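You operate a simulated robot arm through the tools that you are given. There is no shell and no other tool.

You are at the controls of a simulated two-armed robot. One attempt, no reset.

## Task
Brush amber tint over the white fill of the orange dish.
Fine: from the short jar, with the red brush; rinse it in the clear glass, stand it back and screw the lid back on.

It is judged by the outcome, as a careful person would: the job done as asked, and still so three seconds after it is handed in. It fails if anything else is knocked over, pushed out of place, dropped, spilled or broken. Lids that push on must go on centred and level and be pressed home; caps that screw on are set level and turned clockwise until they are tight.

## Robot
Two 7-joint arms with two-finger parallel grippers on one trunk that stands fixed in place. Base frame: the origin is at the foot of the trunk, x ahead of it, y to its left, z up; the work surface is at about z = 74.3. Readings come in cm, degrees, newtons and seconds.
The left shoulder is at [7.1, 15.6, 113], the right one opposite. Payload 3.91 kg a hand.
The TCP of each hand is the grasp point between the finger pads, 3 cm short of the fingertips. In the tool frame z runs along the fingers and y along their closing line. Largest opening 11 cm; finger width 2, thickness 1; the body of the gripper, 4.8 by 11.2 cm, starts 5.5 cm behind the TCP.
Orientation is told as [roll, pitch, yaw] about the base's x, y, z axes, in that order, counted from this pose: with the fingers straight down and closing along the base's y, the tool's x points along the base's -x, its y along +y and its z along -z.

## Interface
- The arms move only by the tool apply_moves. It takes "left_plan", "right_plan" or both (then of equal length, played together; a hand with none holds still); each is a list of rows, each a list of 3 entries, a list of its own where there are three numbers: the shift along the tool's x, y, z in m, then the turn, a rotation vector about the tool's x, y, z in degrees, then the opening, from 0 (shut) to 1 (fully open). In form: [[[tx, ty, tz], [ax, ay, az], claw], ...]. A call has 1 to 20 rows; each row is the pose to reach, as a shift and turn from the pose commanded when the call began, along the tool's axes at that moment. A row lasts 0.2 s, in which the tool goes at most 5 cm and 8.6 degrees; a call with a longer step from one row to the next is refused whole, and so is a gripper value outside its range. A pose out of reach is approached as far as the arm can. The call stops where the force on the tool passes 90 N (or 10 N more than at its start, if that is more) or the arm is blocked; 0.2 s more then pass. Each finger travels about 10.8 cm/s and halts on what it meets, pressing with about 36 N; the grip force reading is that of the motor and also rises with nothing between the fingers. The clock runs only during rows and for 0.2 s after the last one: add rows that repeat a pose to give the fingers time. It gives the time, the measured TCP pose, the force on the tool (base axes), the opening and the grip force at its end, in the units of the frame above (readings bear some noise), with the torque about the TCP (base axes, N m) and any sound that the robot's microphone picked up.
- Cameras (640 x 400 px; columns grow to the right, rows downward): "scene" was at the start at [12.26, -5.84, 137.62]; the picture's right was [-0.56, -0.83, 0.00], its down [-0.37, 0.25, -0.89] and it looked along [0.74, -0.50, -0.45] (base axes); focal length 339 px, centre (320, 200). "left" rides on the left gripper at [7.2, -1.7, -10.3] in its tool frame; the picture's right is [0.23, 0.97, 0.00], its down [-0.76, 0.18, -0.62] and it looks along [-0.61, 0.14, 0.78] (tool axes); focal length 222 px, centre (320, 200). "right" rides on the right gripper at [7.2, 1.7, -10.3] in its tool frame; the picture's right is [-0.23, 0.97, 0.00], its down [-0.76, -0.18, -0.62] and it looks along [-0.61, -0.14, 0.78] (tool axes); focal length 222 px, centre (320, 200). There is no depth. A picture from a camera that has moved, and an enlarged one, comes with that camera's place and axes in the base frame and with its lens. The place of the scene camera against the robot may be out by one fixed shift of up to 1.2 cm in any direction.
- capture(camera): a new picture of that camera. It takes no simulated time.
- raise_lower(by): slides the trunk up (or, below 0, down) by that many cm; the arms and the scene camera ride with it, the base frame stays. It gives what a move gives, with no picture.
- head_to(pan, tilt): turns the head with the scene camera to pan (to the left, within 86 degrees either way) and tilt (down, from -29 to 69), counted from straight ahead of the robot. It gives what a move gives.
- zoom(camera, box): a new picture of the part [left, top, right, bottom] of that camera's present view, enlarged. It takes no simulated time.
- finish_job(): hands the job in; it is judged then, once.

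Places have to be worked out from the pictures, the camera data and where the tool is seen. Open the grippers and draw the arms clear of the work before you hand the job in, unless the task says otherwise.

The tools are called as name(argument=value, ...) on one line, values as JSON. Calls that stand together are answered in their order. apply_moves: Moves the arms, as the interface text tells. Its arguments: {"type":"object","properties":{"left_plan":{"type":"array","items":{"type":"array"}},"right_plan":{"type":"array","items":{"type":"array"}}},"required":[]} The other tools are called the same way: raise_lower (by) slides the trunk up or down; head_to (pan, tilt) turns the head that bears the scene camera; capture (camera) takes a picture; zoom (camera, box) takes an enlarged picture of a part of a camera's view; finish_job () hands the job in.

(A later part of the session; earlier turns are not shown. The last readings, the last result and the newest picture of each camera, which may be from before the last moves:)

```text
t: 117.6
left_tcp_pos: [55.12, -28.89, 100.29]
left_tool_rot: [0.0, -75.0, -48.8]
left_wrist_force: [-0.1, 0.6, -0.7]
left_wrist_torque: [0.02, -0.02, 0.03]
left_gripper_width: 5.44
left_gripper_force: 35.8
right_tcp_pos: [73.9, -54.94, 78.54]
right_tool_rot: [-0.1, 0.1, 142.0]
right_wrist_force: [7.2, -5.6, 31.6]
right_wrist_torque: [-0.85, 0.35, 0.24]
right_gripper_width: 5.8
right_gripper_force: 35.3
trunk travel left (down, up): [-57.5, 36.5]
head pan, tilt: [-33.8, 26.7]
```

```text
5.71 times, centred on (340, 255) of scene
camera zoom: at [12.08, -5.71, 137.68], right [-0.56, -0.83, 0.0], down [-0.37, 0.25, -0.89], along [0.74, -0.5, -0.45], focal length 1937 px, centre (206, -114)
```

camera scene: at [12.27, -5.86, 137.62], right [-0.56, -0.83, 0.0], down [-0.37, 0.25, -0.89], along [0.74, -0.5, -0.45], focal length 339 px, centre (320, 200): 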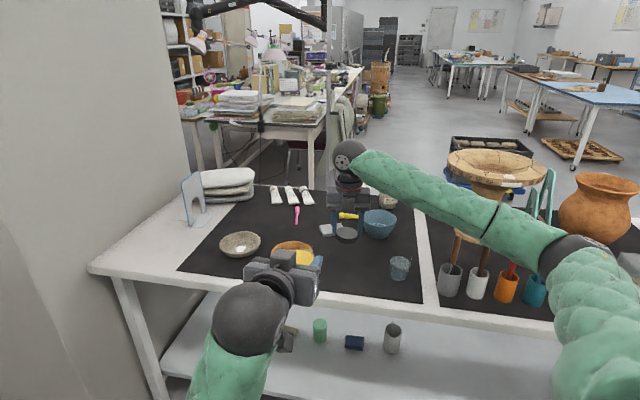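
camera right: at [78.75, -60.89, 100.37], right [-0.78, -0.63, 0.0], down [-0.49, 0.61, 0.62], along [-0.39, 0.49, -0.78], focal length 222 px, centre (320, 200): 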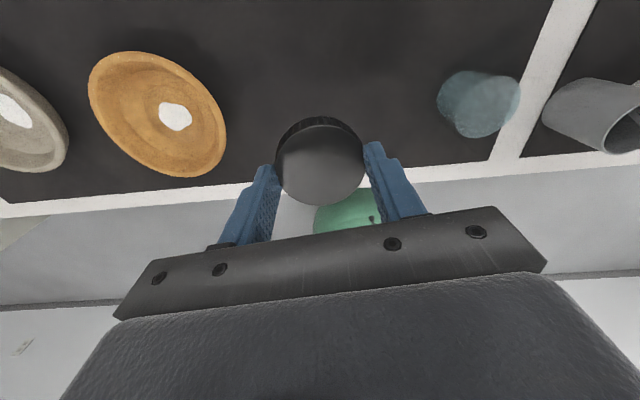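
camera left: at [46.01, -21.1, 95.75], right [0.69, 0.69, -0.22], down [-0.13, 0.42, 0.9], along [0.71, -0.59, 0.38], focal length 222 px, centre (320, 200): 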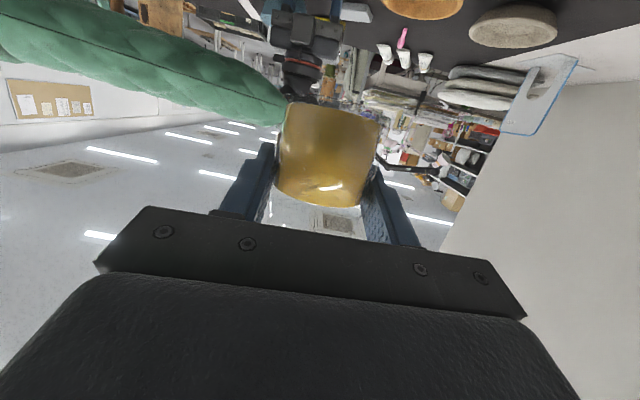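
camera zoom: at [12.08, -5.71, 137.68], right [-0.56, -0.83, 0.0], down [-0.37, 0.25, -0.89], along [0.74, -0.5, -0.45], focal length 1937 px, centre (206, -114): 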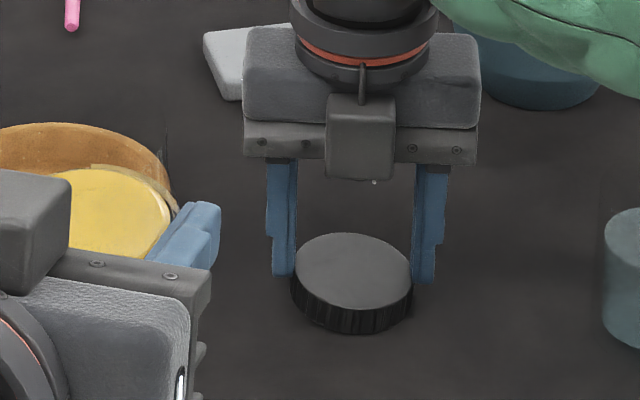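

Contact at 31 N: the lid is on the mat. I'll relieve the push, open, and rise clear.

apply_moves(right_plan=[[[0, 0, -0.002], [0, 0, 0], 0], [[0, 0, -0.0045], [0, 0, 0], 0], [[0, 0, -0.0045], [0, 0, 0], 0.6], [[0, 0, -0.0045], [0, 0, 0], 0.75], [[0, 0, -0.0045], [0, 0, 0], 0.85], [[0, 0, -0.02], [0, 0, 0], 0.85], [[0, 0, -0.06], [0, 0, 0], 0.85], [[0, 0, -0.105], [0, 0, 0], 0.85], [[0, 0, -0.15], [0, 0, 0], 0.85]])

capture(camera="right")

zoom(camera="scene", box=[250, 190, 400, 290])

```text
t: 119.6
left_tcp_pos: [55.21, -28.88, 100.14]
left_tool_rot: [-0.1, -75.0, -48.7]
left_wrist_force: [-0.4, -0.1, -0.1]
left_wrist_torque: [0.02, 0.02, 0.01]
left_gripper_width: 5.41
left_gripper_force: 35.9
right_tcp_pos: [73.91, -54.92, 92.88]
right_tool_rot: [0.1, -0.1, 142.1]
right_wrist_force: [0.3, 0.3, -0.3]
right_wrist_torque: [-0.04, -0.01, -0.01]
right_gripper_width: 9.37
right_gripper_force: 0.0
trunk travel left (down, up): [-57.5, 36.5]
head pan, tilt: [-33.8, 26.7]
```

```text
taken
camera right: at [78.72, -60.9, 103.23], right [-0.78, -0.63, 0.0], down [-0.49, 0.61, 0.62], along [-0.39, 0.48, -0.78], focal length 222 px, centre (320, 200)
```

right: 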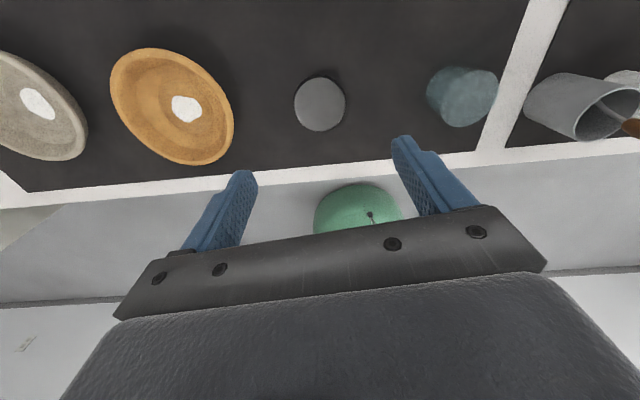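

```text
4.00 times, centred on (325, 240) of scene
camera zoom: at [12.24, -5.8, 137.62], right [-0.56, -0.83, 0.0], down [-0.37, 0.25, -0.89], along [0.74, -0.5, -0.45], focal length 1356 px, centre (300, 40)
```

zoom: 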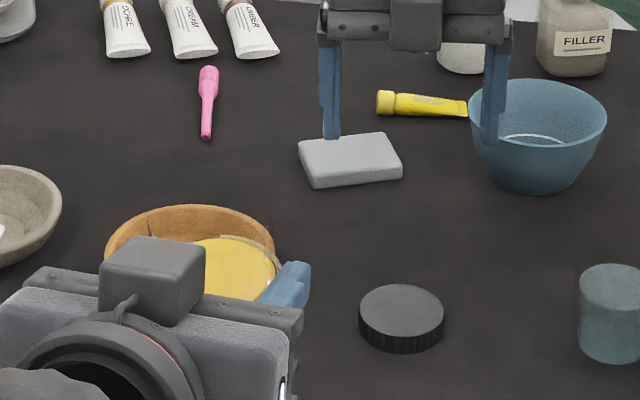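

The lid rests flat in a clear spot. Now I'll take the right hand over to the brush cups: rise, travel to above the orange cup at z≈108, and turn to yaw 47° so the fingers close across the row.

apply_moves(right_plan=[[[-0.0061, 0.0316, -0.0302], [0, 0, 7.31], 0.6], [[-0.0122, 0.0632, -0.0604], [0, 0, 14.62], 0.6], [[-0.0183, 0.0948, -0.0906], [0, 0, 21.92], 0.6], [[-0.0244, 0.1264, -0.1208], [0, 0, 29.23], 0.6], [[-0.0305, 0.158, -0.151], [0, 0, 36.54], 0.6], [[-0.0366, 0.1896, -0.151], [0, 0, 43.85], 0.6], [[-0.0427, 0.2213, -0.151], [0, 0, 51.15], 0.6], [[-0.0488, 0.2529, -0.151], [0, 0, 58.46], 0.6], [[-0.0549, 0.2845, -0.151], [0, 0, 65.77], 0.6], [[-0.061, 0.3161, -0.151], [0, 0, 73.08], 0.6], [[-0.0671, 0.3477, -0.151], [0, 0, 80.38], 0.6], [[-0.0732, 0.3793, -0.151], [0, 0, 87.69], 0.6], [[-0.0793, 0.4109, -0.151], [0, 0, 95], 0.6], [[-0.0793, 0.4109, -0.151], [0, 0, 95], 0.6]])

capture(camera="right")

capture(camera="scene")

capture(camera="left")

```text
t: 122.6
left_tcp_pos: [55.24, -29.03, 100.23]
left_tool_rot: [-0.2, -74.9, -48.7]
left_wrist_force: [0.9, -0.5, 0.8]
left_wrist_torque: [0.0, 0.01, 0.01]
left_gripper_width: 5.43
left_gripper_force: 36.2
right_tcp_pos: [42.35, -83.0, 108.15]
right_tool_rot: [0.1, 0.0, 47.0]
right_wrist_force: [0.7, 0.0, 1.9]
right_wrist_torque: [0.01, -0.02, 0.0]
right_gripper_width: 6.58
right_gripper_force: 0.0
trunk travel left (down, up): [-57.5, 36.5]
head pan, tilt: [-33.8, 26.7]
```

```text
taken
camera right: at [36.31, -87.2, 118.46], right [-0.56, 0.83, 0.0], down [0.65, 0.44, 0.62], along [0.52, 0.35, -0.78], focal length 222 px, centre (320, 200)
```

right: 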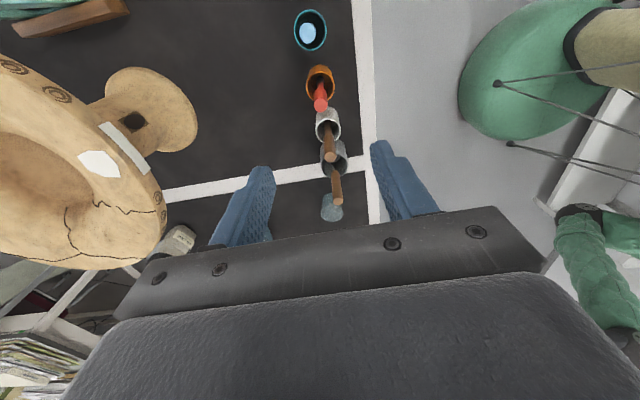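

```text
taken
camera scene: at [12.31, -5.87, 137.61], right [-0.56, -0.83, 0.0], down [-0.37, 0.25, -0.89], along [0.74, -0.5, -0.45], focal length 339 px, centre (320, 200)
```

scene: 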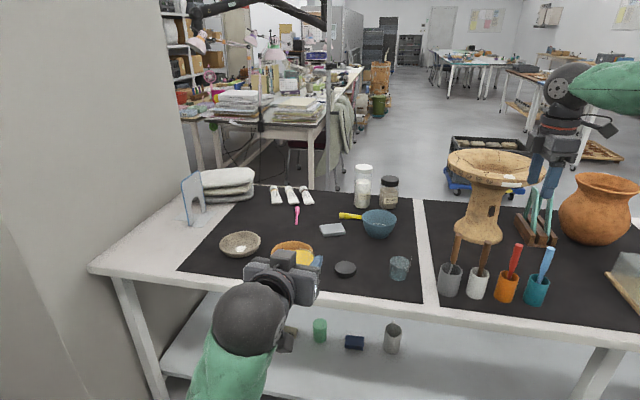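

```text
taken
camera left: at [46.04, -21.11, 95.73], right [0.69, 0.69, -0.22], down [-0.13, 0.42, 0.9], along [0.71, -0.59, 0.38], focal length 222 px, centre (320, 200)
```

left: 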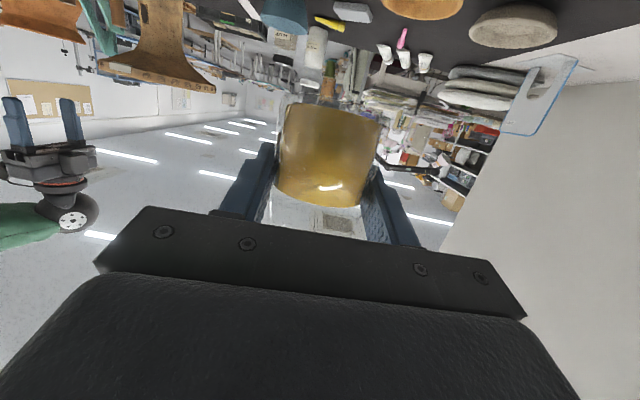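

The right hand is over the cups. I'll zoom on the red brush to fix its top position precisely.

zoom(camera="right", box=[280, 50, 380, 130])

zoom(camera="scene", box=[490, 230, 550, 310])

```text
5.00 times, centred on (330, 90) of right
camera zoom: at [36.31, -87.2, 118.46], right [-0.56, 0.83, 0.0], down [0.65, 0.44, 0.62], along [0.52, 0.35, -0.78], focal length 1111 px, centre (270, 750)
```

zoom: 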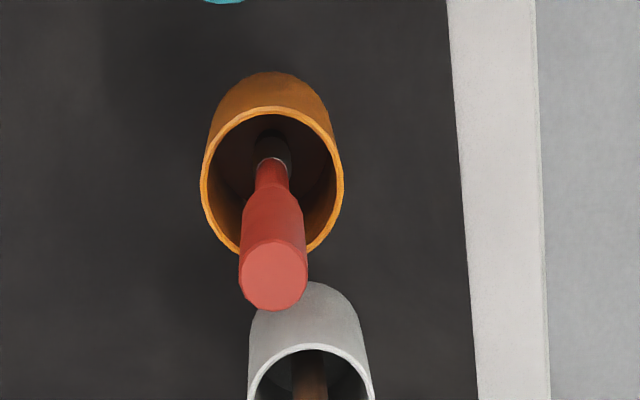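

```text
5.00 times, centred on (520, 270) of scene
camera zoom: at [12.31, -5.87, 137.61], right [-0.56, -0.83, 0.0], down [-0.37, 0.25, -0.89], along [0.74, -0.5, -0.45], focal length 1695 px, centre (-680, -150)
```

zoom: 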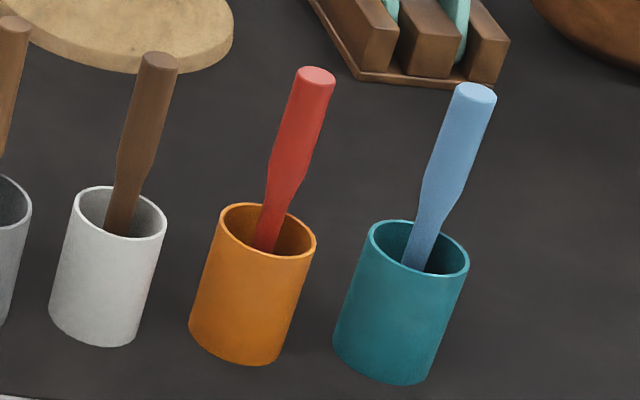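

Two views agree: brush top at (42.64, -82.89, 90.6), standing centred and upright in its cup. I'll align, narrow the opening, and come down to just above the handle to verify.

apply_moves(right_plan=[[[-0.0028, -0.0014, 0.03], [0, 0, 0], 0.42], [[-0.0028, -0.0014, 0.07], [0, 0, 0], 0.42], [[-0.0028, -0.0014, 0.11], [0, 0, 0], 0.42], [[-0.0028, -0.0014, 0.13], [0, 0, 0], 0.42], [[-0.0028, -0.0014, 0.13], [0, 0, 0], 0.42]])

capture(camera="right")

zoom(camera="scene", box=[470, 180, 580, 310])

```text
t: 123.8
left_tcp_pos: [55.26, -28.89, 100.27]
left_tool_rot: [-0.1, -75.0, -48.8]
left_wrist_force: [-0.1, 0.1, -0.6]
left_wrist_torque: [0.01, -0.01, -0.02]
left_gripper_width: 5.44
left_gripper_force: 35.8
right_tcp_pos: [42.52, -82.61, 95.42]
right_tool_rot: [0.1, 0.1, 47.1]
right_wrist_force: [0.0, -0.3, 0.1]
right_wrist_torque: [0.0, 0.0, -0.04]
right_gripper_width: 4.64
right_gripper_force: 0.1
trunk travel left (down, up): [-57.5, 36.5]
head pan, tilt: [-33.8, 26.7]
```

```text
taken
camera right: at [36.6, -86.83, 105.66], right [-0.56, 0.83, 0.0], down [0.65, 0.44, 0.62], along [0.52, 0.35, -0.78], focal length 222 px, centre (320, 200)
```

right: 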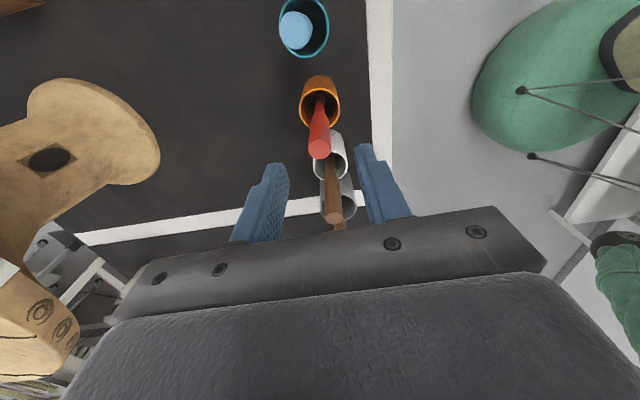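

```text
3.08 times, centred on (525, 245) of scene
camera zoom: at [12.24, -5.85, 137.62], right [-0.56, -0.83, 0.0], down [-0.37, 0.25, -0.89], along [0.74, -0.5, -0.45], focal length 1043 px, centre (-311, 62)
```

zoom: 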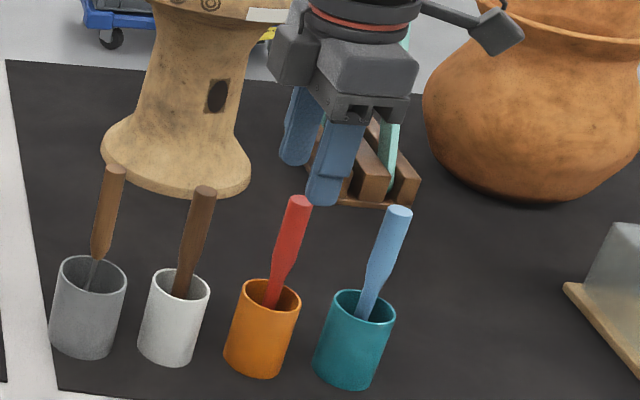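

Alignment is within 2-3 mm; I'll correct that, descend to TCP z≈88 around the handle, and close.

apply_moves(right_plan=[[[0.0018, -0.0014, 0.01], [0, 0, 0], 0.42], [[0.0018, -0.0014, 0.035], [0, 0, 0], 0.42], [[0.0018, -0.0014, 0.06], [0, 0, 0], 0.42], [[0.0018, -0.0014, 0.074], [0, 0, 0], 0.42], [[0.0018, -0.0014, 0.074], [0, 0, 0], 0.42]])

capture(camera="right")

zoom(camera="scene", box=[470, 180, 580, 310])

```text
t: 125.0
left_tcp_pos: [55.31, -28.96, 100.22]
left_tool_rot: [-0.2, -75.0, -48.7]
left_wrist_force: [0.3, -0.4, 0.8]
left_wrist_torque: [-0.02, 0.03, 0.02]
left_gripper_width: 5.44
left_gripper_force: 35.7
right_tcp_pos: [42.67, -82.89, 87.85]
right_tool_rot: [0.2, 0.0, 47.2]
right_wrist_force: [0.2, 0.4, -0.2]
right_wrist_torque: [-0.01, 0.0, -0.02]
right_gripper_width: 4.62
right_gripper_force: 0.0
trunk travel left (down, up): [-57.5, 36.5]
head pan, tilt: [-33.8, 26.7]
```

```text
taken
camera right: at [36.6, -87.01, 98.26], right [-0.56, 0.83, 0.0], down [0.65, 0.44, 0.62], along [0.52, 0.35, -0.78], focal length 222 px, centre (320, 200)
```

right: 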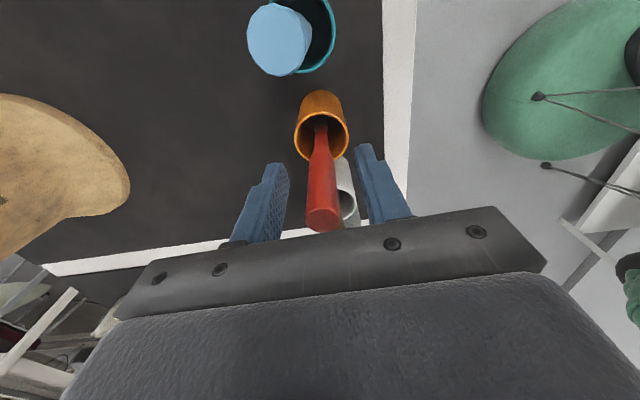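

```text
3.08 times, centred on (525, 245) of scene
camera zoom: at [12.24, -5.85, 137.62], right [-0.56, -0.83, 0.0], down [-0.37, 0.25, -0.89], along [0.74, -0.5, -0.45], focal length 1043 px, centre (-311, 62)
```

zoom: 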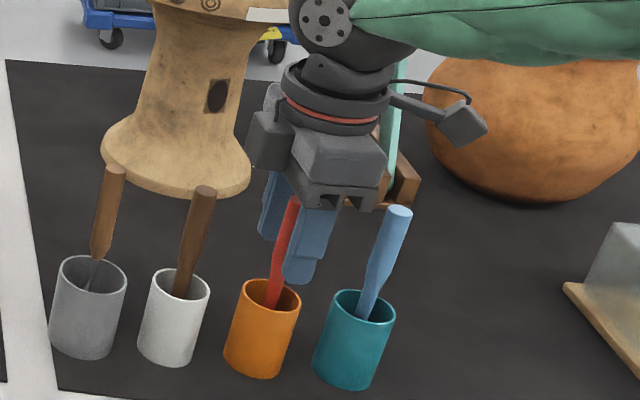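

The handle is centred between the fingers with the neighbours clear. Closing on the handle.

apply_moves(right_plan=[[[0, 0, 0], [0, 0, 0], 0.3], [[0, 0, 0], [0, 0, 0], 0.2], [[0, 0, 0], [0, 0, 0], 0], [[0, 0, 0], [0, 0, 0], 0], [[0, 0, 0], [0, 0, 0], 0]])

capture(camera="right")

```text
t: 126.2
left_tcp_pos: [55.31, -29.01, 100.22]
left_tool_rot: [0.0, -75.0, -48.7]
left_wrist_force: [-0.5, 0.4, -0.6]
left_wrist_torque: [0.0, 0.01, -0.01]
left_gripper_width: 5.45
left_gripper_force: 35.6
right_tcp_pos: [42.64, -82.88, 88.01]
right_tool_rot: [0.0, 0.0, 47.0]
right_wrist_force: [0.5, 0.4, 1.5]
right_wrist_torque: [-0.01, 0.03, 0.0]
right_gripper_width: 1.54
right_gripper_force: 35.8
trunk travel left (down, up): [-57.5, 36.5]
head pan, tilt: [-33.8, 26.7]
```

```text
taken
camera right: at [36.61, -87.02, 98.28], right [-0.56, 0.83, 0.0], down [0.65, 0.44, 0.62], along [0.52, 0.35, -0.78], focal length 222 px, centre (320, 200)
```

right: 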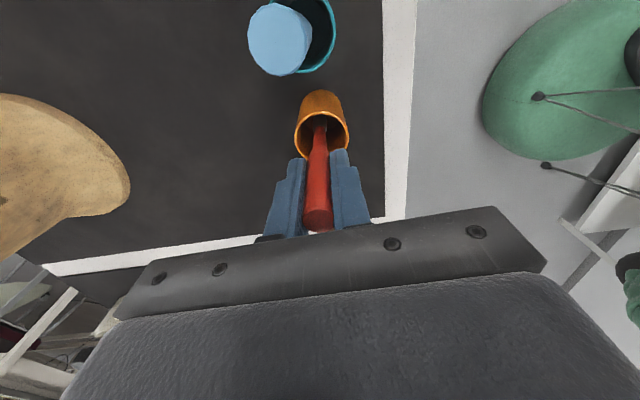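

Gripped at 1.54 cm. Lifting the brush straight up, slowly at first; the return pose is (42.64, -82.88, 88.0).

apply_moves(right_plan=[[[0, 0, -0.001], [0, 0, 0], 0], [[0, 0, -0.003], [0, 0, 0], 0], [[0, 0, -0.006], [0, 0, 0], 0], [[0, 0, -0.011], [0, 0, 0], 0], [[0, 0, -0.018], [0, 0, 0], 0], [[0, 0, -0.028], [0, 0, 0], 0], [[0, 0, -0.04], [0, 0, 0], 0], [[0, 0, -0.055], [0, 0, 0], 0], [[0, 0, -0.072], [0, 0, 0], 0], [[0, 0, -0.09], [0, 0, 0], 0], [[0, 0, -0.108], [0, 0, 0], 0], [[0, 0, -0.126], [0, 0, 0], 0], [[0, 0, -0.144], [0, 0, 0], 0], [[0, 0, -0.155], [0, 0, 0], 0], [[0, 0, -0.16], [0, 0, 0], 0]])

capture(camera="right")

zoom(camera="scene", box=[460, 120, 600, 310])

```text
t: 129.4
left_tcp_pos: [55.17, -28.97, 100.2]
left_tool_rot: [0.0, -75.0, -48.8]
left_wrist_force: [0.0, 0.0, 0.6]
left_wrist_torque: [0.03, 0.05, 0.01]
left_gripper_width: 5.44
left_gripper_force: 36.1
right_tcp_pos: [42.58, -82.75, 103.95]
right_tool_rot: [0.1, 0.1, 47.1]
right_wrist_force: [-0.1, -0.4, -0.7]
right_wrist_torque: [0.0, 0.01, 0.04]
right_gripper_width: 1.52
right_gripper_force: 35.7
trunk travel left (down, up): [-57.5, 36.5]
head pan, tilt: [-33.8, 26.7]
```

```text
taken
camera right: at [36.55, -87.02, 114.27], right [-0.56, 0.83, 0.0], down [0.65, 0.44, 0.62], along [0.52, 0.35, -0.78], focal length 222 px, centre (320, 200)
```

right: 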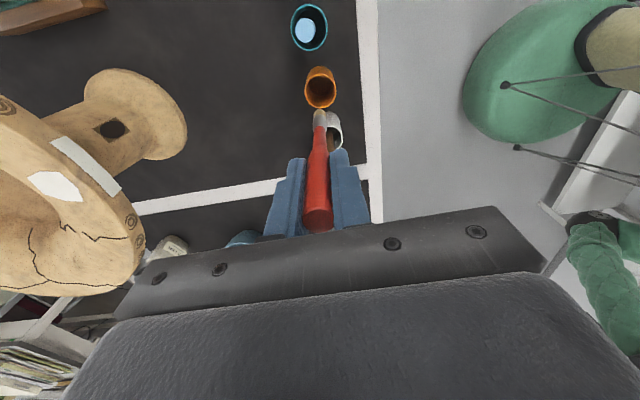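

```text
2.11 times, centred on (530, 215) of scene
camera zoom: at [12.23, -5.86, 137.62], right [-0.56, -0.83, 0.0], down [-0.37, 0.25, -0.89], along [0.74, -0.5, -0.45], focal length 714 px, centre (-122, 168)
```

zoom: 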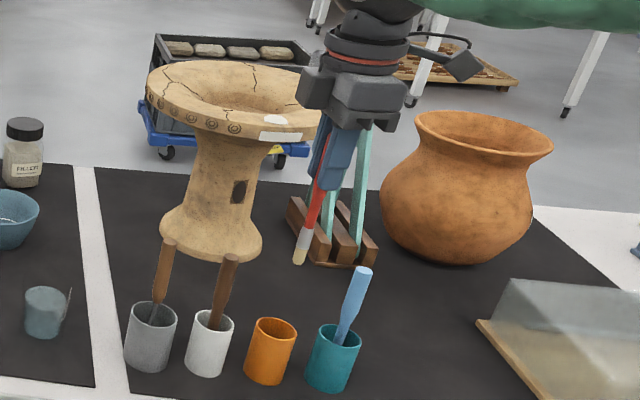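

The brush came out cleanly. I'll zoom in to measure where the bristle tip is relative to the hand.

zoom(camera="scene", box=[510, 170, 560, 250])

zoom(camera="right", box=[280, 90, 370, 240])

```text
5.00 times, centred on (535, 210) of scene
camera zoom: at [12.23, -5.86, 137.62], right [-0.56, -0.83, 0.0], down [-0.37, 0.25, -0.89], along [0.74, -0.5, -0.45], focal length 1695 px, centre (-755, 150)
```

zoom: 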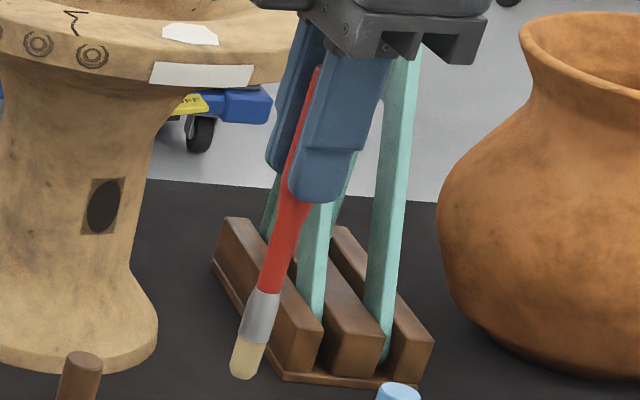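

```text
2.67 times, centred on (325, 165) of right
camera zoom: at [36.55, -87.02, 114.27], right [-0.56, 0.83, 0.0], down [0.65, 0.44, 0.62], along [0.52, 0.35, -0.78], focal length 592 px, centre (307, 293)
```

zoom: 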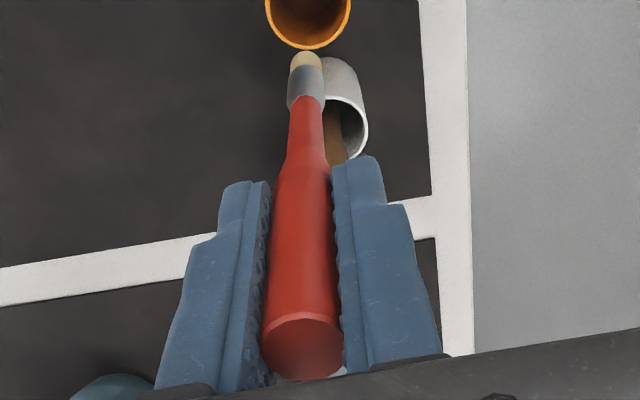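

The tip is about 13.2 cm below the TCP with bristles about 1.8 cm long and 1.3 cm thick. Next I'll carry the brush at a safe height to above the open jar in the left hand.

apply_moves(right_plan=[[[-0.005, 0.003, -0.02], [0, 0, 0], 0], [[-0.018, 0.01, -0.05], [0, 0, 0], 0], [[-0.038, 0.021, -0.085], [0, 0, 0], 0], [[-0.062, 0.035, -0.12], [0, 0, 0], 0], [[-0.09, 0.05, -0.15], [0, 0, 0], 0], [[-0.12, 0.067, -0.175], [0, 0, 0], 0], [[-0.15, 0.084, -0.19], [0, 0, 0], 0], [[-0.18, 0.101, -0.2], [0, 0, 0], 0], [[-0.21, 0.118, -0.2], [0, 0, 0], 0], [[-0.24, 0.134, -0.2], [0, 0, 0], 0], [[-0.27, 0.151, -0.2], [0, 0, 0], 0], [[-0.3, 0.168, -0.2], [0, 0, 0], 0], [[-0.33, 0.185, -0.2], [0, 0, 0], 0], [[-0.36, 0.202, -0.2], [0, 0, 0], 0], [[-0.388, 0.217, -0.2], [0, 0, 0], 0], [[-0.412, 0.231, -0.2], [0, 0, 0], 0], [[-0.432, 0.242, -0.2], [0, 0, 0], 0], [[-0.446, 0.25, -0.2], [0, 0, 0], 0], [[-0.452, 0.253, -0.2], [0, 0, 0], 0], [[-0.452, 0.253, -0.2], [0, 0, 0], 0]])

capture(camera="right")

capture(camera="scene")

```text
t: 133.6
left_tcp_pos: [55.25, -28.91, 100.16]
left_tool_rot: [-0.1, -75.1, -48.9]
left_wrist_force: [0.2, -0.1, 0.2]
left_wrist_torque: [0.01, 0.04, 0.02]
left_gripper_width: 5.47
left_gripper_force: 36.2
right_tcp_pos: [55.09, -32.61, 123.88]
right_tool_rot: [0.1, -0.1, 47.1]
right_wrist_force: [0.0, 0.5, 0.7]
right_wrist_torque: [-0.02, 0.04, 0.03]
right_gripper_width: 1.52
right_gripper_force: 35.9
trunk travel left (down, up): [-57.5, 36.5]
head pan, tilt: [-33.8, 26.7]
```

```text
taken
camera right: at [49.01, -36.74, 134.21], right [-0.56, 0.83, 0.0], down [0.65, 0.44, 0.62], along [0.52, 0.35, -0.78], focal length 222 px, centre (320, 200)
```

right: 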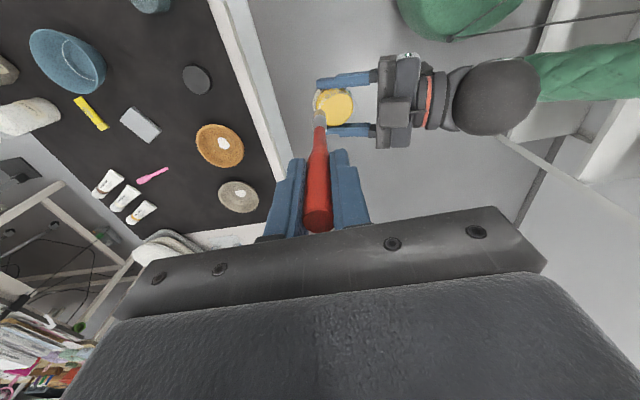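

```text
taken
camera scene: at [12.26, -5.85, 137.62], right [-0.56, -0.83, 0.0], down [-0.37, 0.25, -0.89], along [0.74, -0.5, -0.45], focal length 339 px, centre (320, 200)
```

scene: 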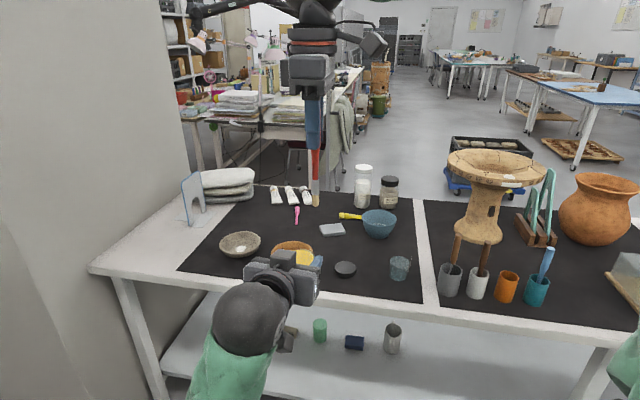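

From above I can see the open jar between the left fingers. I'll zoom in to measure the rim and the brush tip.

zoom(camera="right", box=[270, 50, 430, 170])

zoom(camera="right", box=[300, 75, 370, 135])

zoom(camera="scene", box=[230, 150, 360, 310])

```text
3.33 times, centred on (350, 110) of right
camera zoom: at [49.01, -36.74, 134.21], right [-0.56, 0.83, 0.0], down [0.65, 0.44, 0.62], along [0.52, 0.35, -0.78], focal length 740 px, centre (220, 500)
```

zoom: 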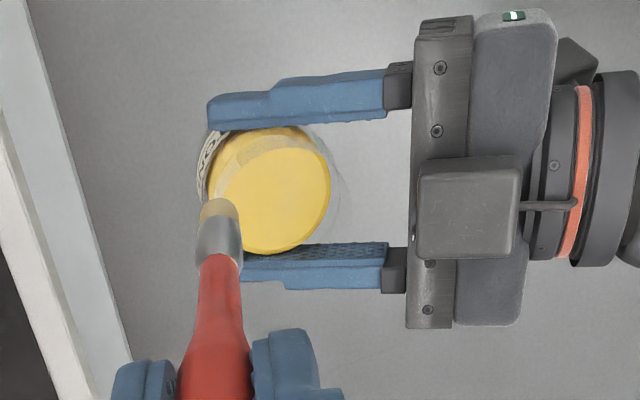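

```text
6.67 times, centred on (335, 105) of right
camera zoom: at [49.01, -36.74, 134.21], right [-0.56, 0.83, 0.0], down [0.65, 0.44, 0.62], along [0.52, 0.35, -0.78], focal length 1481 px, centre (220, 833)
```

zoom: 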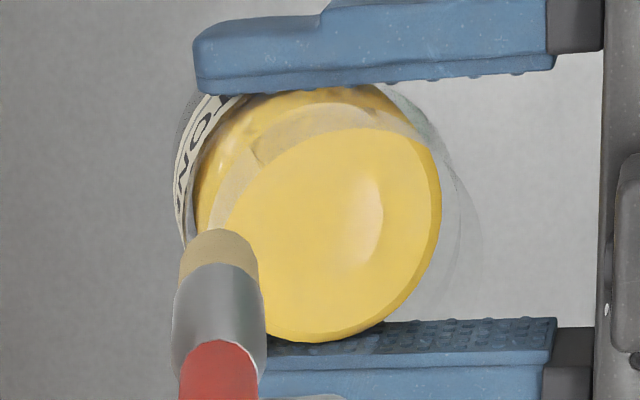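

```text
2.50 times, centred on (295, 230) of scene
camera zoom: at [12.26, -5.85, 137.62], right [-0.56, -0.83, 0.0], down [-0.37, 0.25, -0.89], along [0.74, -0.5, -0.45], focal length 847 px, centre (382, 125)
```

zoom: 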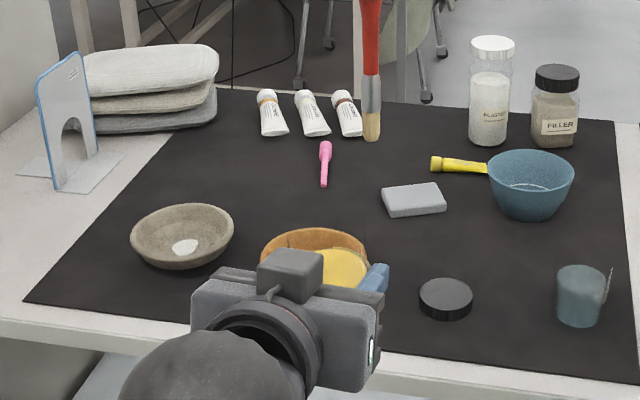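

Tip measured at about (54.8, -32.6, 110.8); the liquid surface centre is about (55.8, -29.5) at z≈101.8. Moving the tip over the jar's centre, then I'll verify.

apply_moves(right_plan=[[[-0.01, 0.005, 0], [0, 0, 0], 0], [[-0.022, 0.0115, 0], [0, 0, 0], 0], [[-0.0309, 0.016, 0], [0, 0, 0], 0], [[-0.0309, 0.016, 0.02], [0, 0, 0], 0], [[-0.0309, 0.016, 0.035], [0, 0, 0], 0], [[-0.0309, 0.016, 0.035], [0, 0, 0], 0]])

zoom(camera="right", box=[270, 50, 430, 170])

zoom(camera="scene", box=[250, 190, 350, 290])

capture(camera="left")

```text
t: 135.0
left_tcp_pos: [55.25, -28.85, 100.3]
left_tool_rot: [0.0, -75.0, -48.8]
left_wrist_force: [-0.4, -0.1, 0.6]
left_wrist_torque: [0.05, 0.05, 0.02]
left_gripper_width: 5.46
left_gripper_force: 35.7
right_tcp_pos: [55.85, -28.96, 120.44]
right_tool_rot: [0.1, 0.0, 47.1]
right_wrist_force: [-0.6, 0.3, -1.3]
right_wrist_torque: [-0.01, 0.02, 0.02]
right_gripper_width: 1.5
right_gripper_force: 35.8
trunk travel left (down, up): [-57.5, 36.5]
head pan, tilt: [-33.8, 26.7]
```

```text
3.33 times, centred on (350, 110) of right
camera zoom: at [49.8, -33.24, 130.73], right [-0.56, 0.83, 0.0], down [0.65, 0.44, 0.62], along [0.52, 0.35, -0.78], focal length 740 px, centre (220, 500)
```

zoom: 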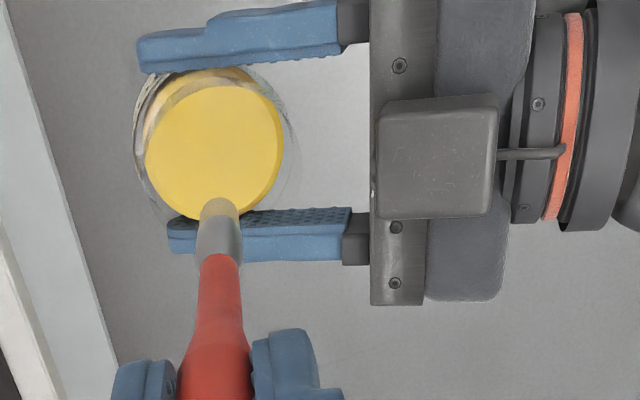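

```text
4.00 times, centred on (300, 240) of scene
camera zoom: at [12.25, -5.84, 137.62], right [-0.56, -0.83, 0.0], down [-0.37, 0.25, -0.89], along [0.74, -0.5, -0.45], focal length 1356 px, centre (400, 40)
```

zoom: 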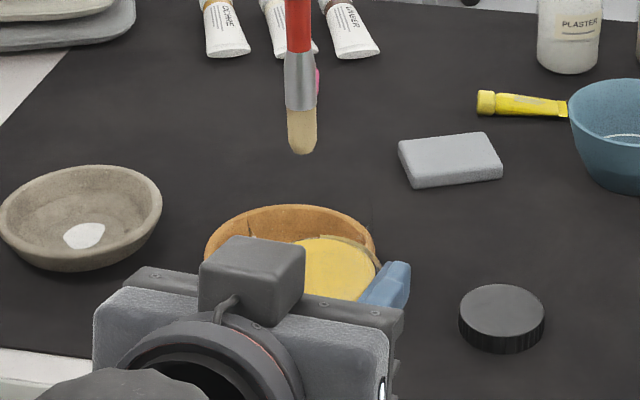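

```text
taken
camera left: at [46.0, -21.09, 95.76], right [0.69, 0.69, -0.22], down [-0.13, 0.42, 0.9], along [0.71, -0.59, 0.38], focal length 222 px, centre (320, 200)
```

left: 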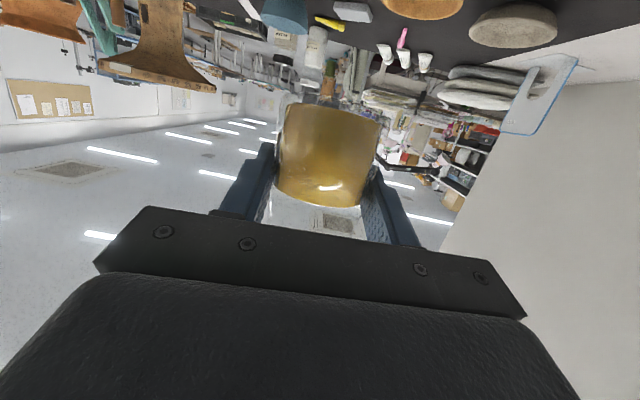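

Liquid surface refined to z≈102.5 centred near (55.6, -29.65). I'll shift 4 mm to centre the tip and lower the bristles about 1.2 cm into the tint.

apply_moves(right_plan=[[[0.0031, -0.0025, 0], [0, 0, 0], 0], [[0.0031, -0.0025, 0.012], [0, 0, 0], 0], [[0.0031, -0.0025, 0.026], [0, 0, 0], 0], [[0.0031, -0.0025, 0.04], [0, 0, 0], 0], [[0.0031, -0.0025, 0.052], [0, 0, 0], 0], [[0.0031, -0.0025, 0.06], [0, 0, 0], 0], [[0.0031, -0.0025, 0.06], [0, 0, 0], 0]])

zoom(camera="right", box=[270, 50, 430, 170])

zoom(camera="scene", box=[250, 190, 350, 290])

zoom(camera="left", box=[220, 90, 420, 240])

```text
t: 136.6
left_tcp_pos: [55.19, -28.95, 100.18]
left_tool_rot: [-0.1, -75.1, -48.7]
left_wrist_force: [-0.7, -0.4, 0.0]
left_wrist_torque: [0.02, 0.03, -0.01]
left_gripper_width: 5.43
left_gripper_force: 36.4
right_tcp_pos: [55.96, -29.39, 114.39]
right_tool_rot: [0.1, 0.1, 47.1]
right_wrist_force: [-0.3, 0.5, -0.7]
right_wrist_torque: [0.01, 0.0, -0.03]
right_gripper_width: 1.52
right_gripper_force: 35.4
trunk travel left (down, up): [-57.5, 36.5]
head pan, tilt: [-33.8, 26.7]
```

```text
3.33 times, centred on (350, 110) of right
camera zoom: at [49.95, -33.61, 124.69], right [-0.56, 0.83, 0.0], down [0.65, 0.44, 0.62], along [0.52, 0.35, -0.78], focal length 740 px, centre (220, 500)
```

zoom: 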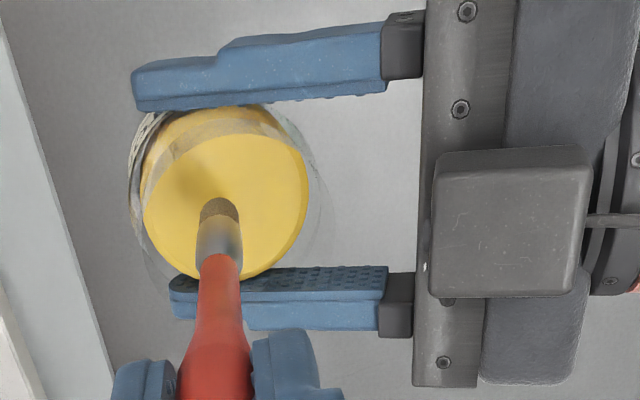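

```text
4.00 times, centred on (300, 240) of scene
camera zoom: at [12.25, -5.84, 137.62], right [-0.56, -0.83, 0.0], down [-0.37, 0.25, -0.89], along [0.74, -0.5, -0.45], focal length 1356 px, centre (400, 40)
```

zoom: 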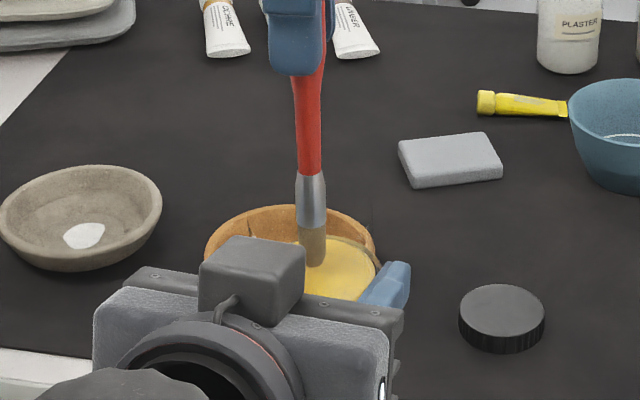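

```text
2.67 times, centred on (320, 165) of left
camera zoom: at [46.0, -21.08, 95.76], right [0.69, 0.69, -0.22], down [-0.13, 0.42, 0.9], along [0.71, -0.59, 0.38], focal length 592 px, centre (320, 293)
```

zoom: 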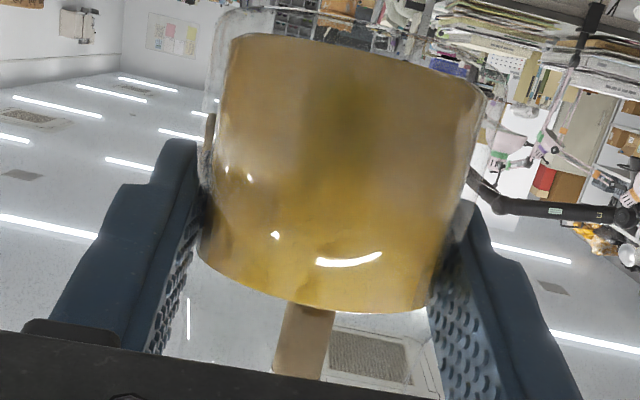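

The tip has just entered the surface (bristles slightly shortened in view). Lowering 8 mm more for a proper load.

apply_moves(right_plan=[[[0, 0, 0.003], [0, 0, 0], 0], [[0, 0, 0.006], [0, 0, 0], 0], [[0, 0, 0.008], [0, 0, 0], 0], [[0, 0, 0.008], [0, 0, 0], 0], [[0.002, 0, 0.008], [0, 0, 0], 0], [[0, 0.002, 0.008], [0, 0, 0], 0], [[-0.002, 0, 0.008], [0, 0, 0], 0], [[0, 0, 0.008], [0, 0, 0], 0]])

zoom(camera="scene", box=[250, 190, 350, 290])

zoom(camera="right", box=[270, 50, 430, 170])

```text
t: 138.4
left_tcp_pos: [55.23, -28.87, 100.17]
left_tool_rot: [-0.2, -75.0, -48.9]
left_wrist_force: [0.1, -0.3, 0.6]
left_wrist_torque: [0.0, 0.04, 0.01]
left_gripper_width: 5.46
left_gripper_force: 35.7
right_tcp_pos: [55.97, -29.4, 113.74]
right_tool_rot: [0.1, 0.0, 47.2]
right_wrist_force: [0.0, 0.7, 0.3]
right_wrist_torque: [-0.01, -0.03, 0.01]
right_gripper_width: 1.5
right_gripper_force: 35.7
trunk travel left (down, up): [-57.5, 36.5]
head pan, tilt: [-33.8, 26.7]
```

```text
4.00 times, centred on (300, 240) of scene
camera zoom: at [12.24, -5.85, 137.62], right [-0.56, -0.83, 0.0], down [-0.37, 0.25, -0.89], along [0.74, -0.5, -0.45], focal length 1356 px, centre (400, 40)
```

zoom: 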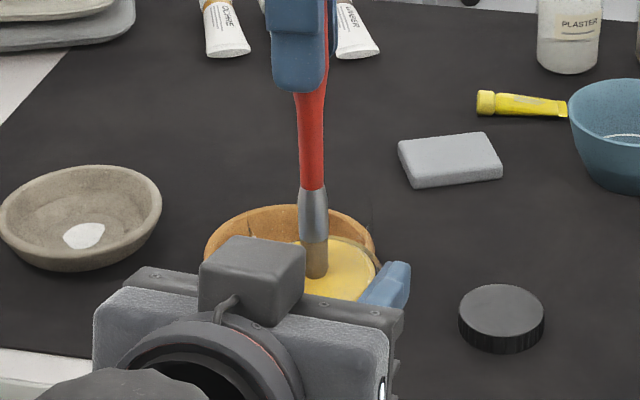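

```text
3.33 times, centred on (350, 110) of right
camera zoom: at [49.84, -33.68, 123.97], right [-0.56, 0.83, 0.0], down [0.65, 0.44, 0.62], along [0.52, 0.35, -0.78], focal length 740 px, centre (220, 500)
```

zoom: 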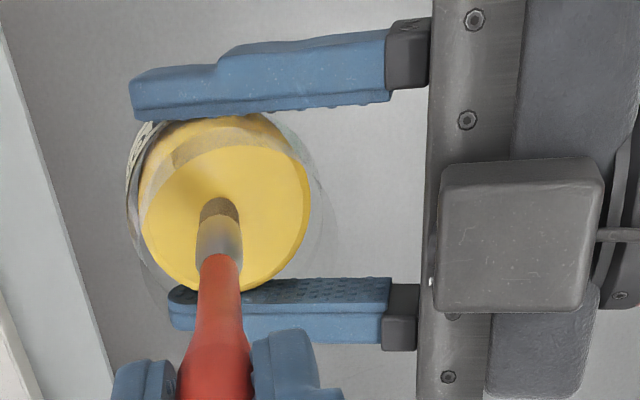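

The left camera puts the liquid surface at z≈100.3, lower than I first judged, so the tip is still just above it. Lowering 1.3 cm more.

apply_moves(right_plan=[[[0, 0, 0.004], [0, 0, 0], 0], [[-0.001, 0.001, 0.008], [0, 0, 0], 0], [[-0.002, 0.001, 0.013], [0, 0, 0], 0], [[-0.002, 0.001, 0.013], [0, 0, 0], 0]])

zoom(camera="scene", box=[250, 190, 350, 290])

zoom(camera="right", box=[270, 50, 430, 170])

zoom(camera="left", box=[220, 90, 420, 240])

```text
t: 139.4
left_tcp_pos: [55.27, -28.81, 100.15]
left_tool_rot: [-0.1, -75.0, -48.7]
left_wrist_force: [-0.7, 0.5, -0.4]
left_wrist_torque: [0.01, 0.01, -0.03]
left_gripper_width: 5.45
left_gripper_force: 35.6
right_tcp_pos: [55.87, -29.16, 112.14]
right_tool_rot: [0.2, 0.1, 47.1]
right_wrist_force: [-0.8, 0.6, 0.2]
right_wrist_torque: [-0.01, -0.01, 0.02]
right_gripper_width: 1.48
right_gripper_force: 35.7
trunk travel left (down, up): [-57.5, 36.5]
head pan, tilt: [-33.8, 26.7]
```

```text
4.00 times, centred on (300, 240) of scene
camera zoom: at [12.25, -5.84, 137.62], right [-0.56, -0.83, 0.0], down [-0.37, 0.25, -0.89], along [0.74, -0.5, -0.45], focal length 1356 px, centre (400, 40)
```

zoom: 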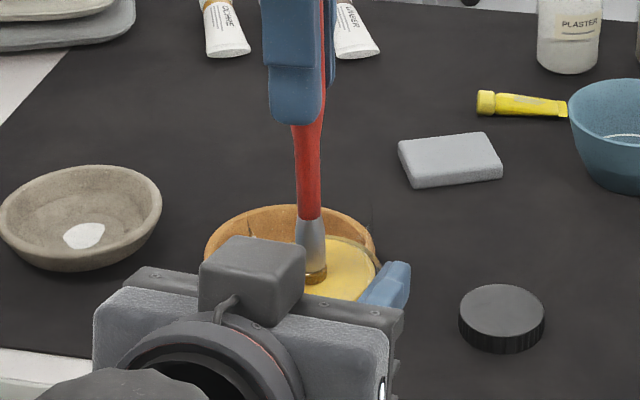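

```text
3.33 times, centred on (350, 110) of right
camera zoom: at [49.81, -33.45, 122.55], right [-0.56, 0.83, 0.0], down [0.65, 0.44, 0.62], along [0.52, 0.35, -0.78], focal length 740 px, centre (220, 500)
```

zoom: 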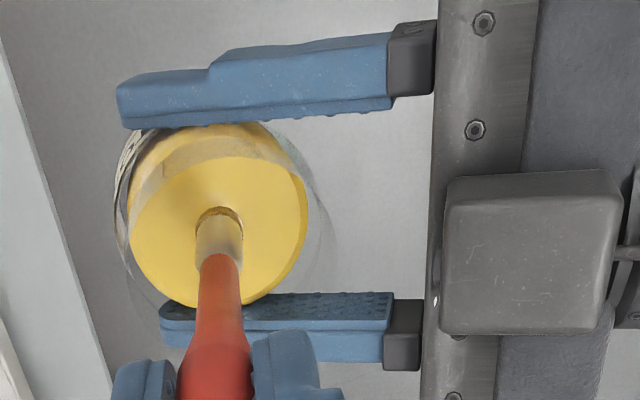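

```text
2.67 times, centred on (320, 165) of left
camera zoom: at [46.0, -21.09, 95.76], right [0.69, 0.69, -0.22], down [-0.13, 0.42, 0.9], along [0.71, -0.59, 0.38], focal length 592 px, centre (320, 293)
```

zoom: 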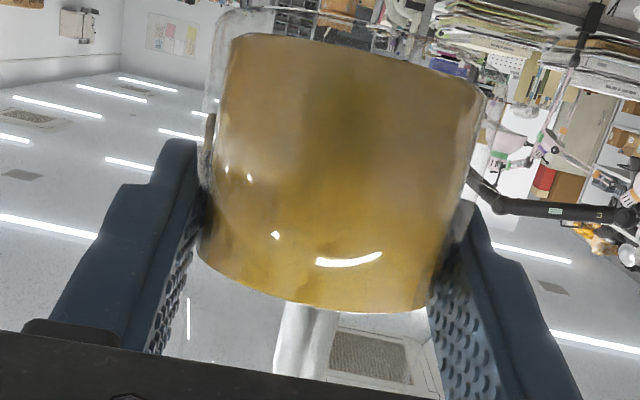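

The bristles are now fully in the tint and show an amber ring. A small swirl, then lift slowly straight out.

apply_moves(right_plan=[[[0.002, 0, 0], [0, 0, 0], 0], [[0, 0.002, 0], [0, 0, 0], 0], [[-0.002, 0, 0], [0, 0, 0], 0], [[0, 0, 0], [0, 0, 0], 0], [[0, 0, -0.006], [0, 0, 0], 0], [[0, 0, -0.012], [0, 0, 0], 0], [[0, 0, -0.018], [0, 0, 0], 0], [[0, 0, -0.018], [0, 0, 0], 0], [[0, 0, -0.03], [0, 0, 0], 0], [[0, 0, -0.05], [0, 0, 0], 0], [[0, 0, -0.075], [0, 0, 0], 0], [[0, 0, -0.1], [0, 0, 0], 0], [[0, 0, -0.1], [0, 0, 0], 0], [[0, 0, -0.1], [0, 0, 0], 0]])

zoom(camera="scene", box=[250, 170, 350, 270])

capture(camera="right")

```text
t: 142.4
left_tcp_pos: [55.29, -28.83, 100.14]
left_tool_rot: [-0.1, -75.0, -48.7]
left_wrist_force: [-0.3, 0.4, 0.3]
left_wrist_torque: [-0.01, 0.01, -0.01]
left_gripper_width: 5.43
left_gripper_force: 35.8
right_tcp_pos: [55.91, -29.09, 122.24]
right_tool_rot: [0.1, 0.0, 47.1]
right_wrist_force: [0.1, 0.0, -0.6]
right_wrist_torque: [-0.01, 0.04, -0.01]
right_gripper_width: 1.5
right_gripper_force: 35.8
trunk travel left (down, up): [-57.5, 36.5]
head pan, tilt: [-33.8, 26.7]
```

```text
4.00 times, centred on (300, 220) of scene
camera zoom: at [12.24, -5.83, 137.63], right [-0.56, -0.83, 0.0], down [-0.37, 0.25, -0.89], along [0.74, -0.5, -0.45], focal length 1356 px, centre (400, 120)
```

zoom: 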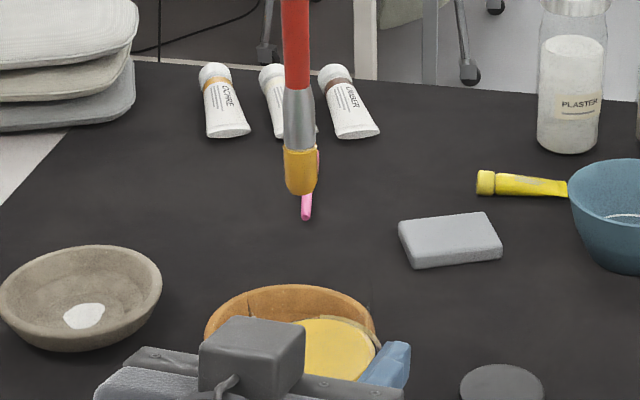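

```text
taken
camera right: at [49.91, -33.31, 132.6], right [-0.56, 0.83, 0.0], down [0.65, 0.44, 0.62], along [0.52, 0.35, -0.78], focal length 222 px, centre (320, 200)
```

right: 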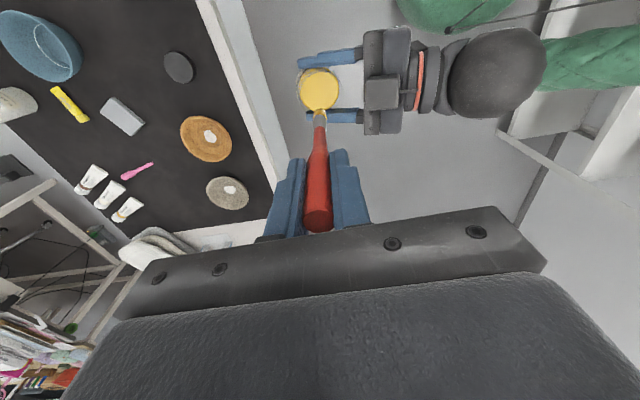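

The bristles are loaded with amber. Now carrying the brush over the orange dish, staying high and clear of the jar first.

apply_moves(right_plan=[[[-0.002, -0.007, 0], [0, 0, 0], 0], [[-0.007, -0.022, 0], [0, 0, 0], 0], [[-0.014, -0.046, 0], [0, 0, 0], 0], [[-0.022, -0.074, 0.002], [0, 0, 0], 0], [[-0.031, -0.104, 0.008], [0, 0, 0], 0], [[-0.04, -0.134, 0.018], [0, 0, 0], 0], [[-0.049, -0.164, 0.032], [0, 0, 0], 0], [[-0.058, -0.194, 0.05], [0, 0, 0], 0], [[-0.067, -0.224, 0.07], [0, 0, 0], 0], [[-0.076, -0.254, 0.092], [0, 0, 0], 0], [[-0.084, -0.28, 0.114], [0, 0, 0], 0], [[-0.091, -0.303, 0.134], [0, 0, 0], 0], [[-0.0955, -0.318, 0.152], [0, 0, 0], 0], [[-0.0976, -0.326, 0.165], [0, 0, 0], 0], [[-0.0976, -0.326, 0.17], [0, 0, 0], 0], [[-0.0976, -0.326, 0.17], [0, 0, 0], 0]])

capture(camera="right")

zoom(camera="scene", box=[240, 150, 350, 290])

```text
t: 145.8
left_tcp_pos: [55.3, -28.98, 100.19]
left_tool_rot: [-0.1, -75.0, -48.7]
left_wrist_force: [0.0, 1.1, 0.1]
left_wrist_torque: [0.03, 0.02, -0.01]
left_gripper_width: 5.46
left_gripper_force: 35.6
right_tcp_pos: [86.42, -44.35, 105.11]
right_tool_rot: [0.1, 0.0, 47.3]
right_wrist_force: [-0.7, 0.0, -0.3]
right_wrist_torque: [0.01, 0.01, 0.0]
right_gripper_width: 1.51
right_gripper_force: 36.2
trunk travel left (down, up): [-57.5, 36.5]
head pan, tilt: [-33.8, 26.7]
```

```text
taken
camera right: at [80.44, -48.56, 115.53], right [-0.56, 0.83, 0.0], down [0.65, 0.44, 0.62], along [0.52, 0.35, -0.78], focal length 222 px, centre (320, 200)
```

right: 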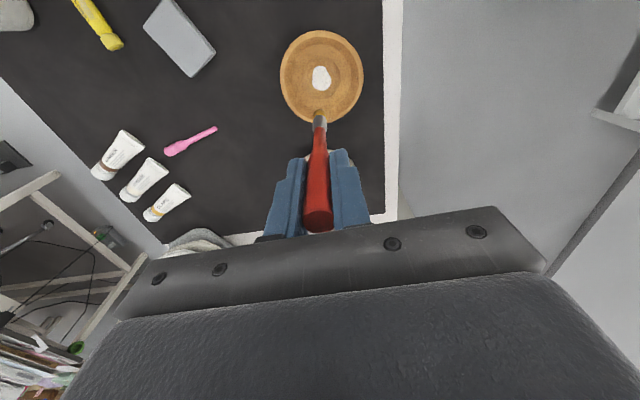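

```text
2.86 times, centred on (295, 220) of scene
camera zoom: at [12.29, -5.84, 137.62], right [-0.56, -0.83, 0.0], down [-0.37, 0.25, -0.89], along [0.74, -0.5, -0.45], focal length 968 px, centre (391, 143)
```

zoom: 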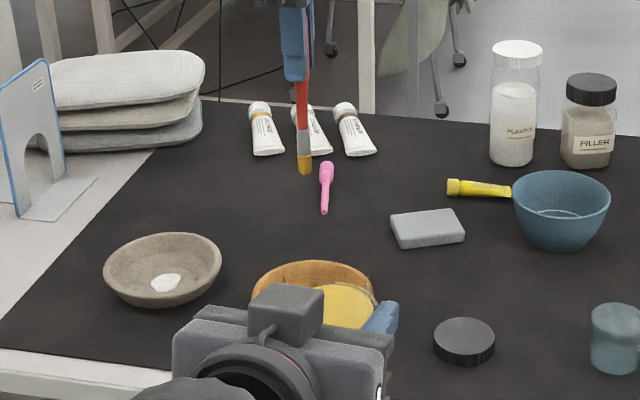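

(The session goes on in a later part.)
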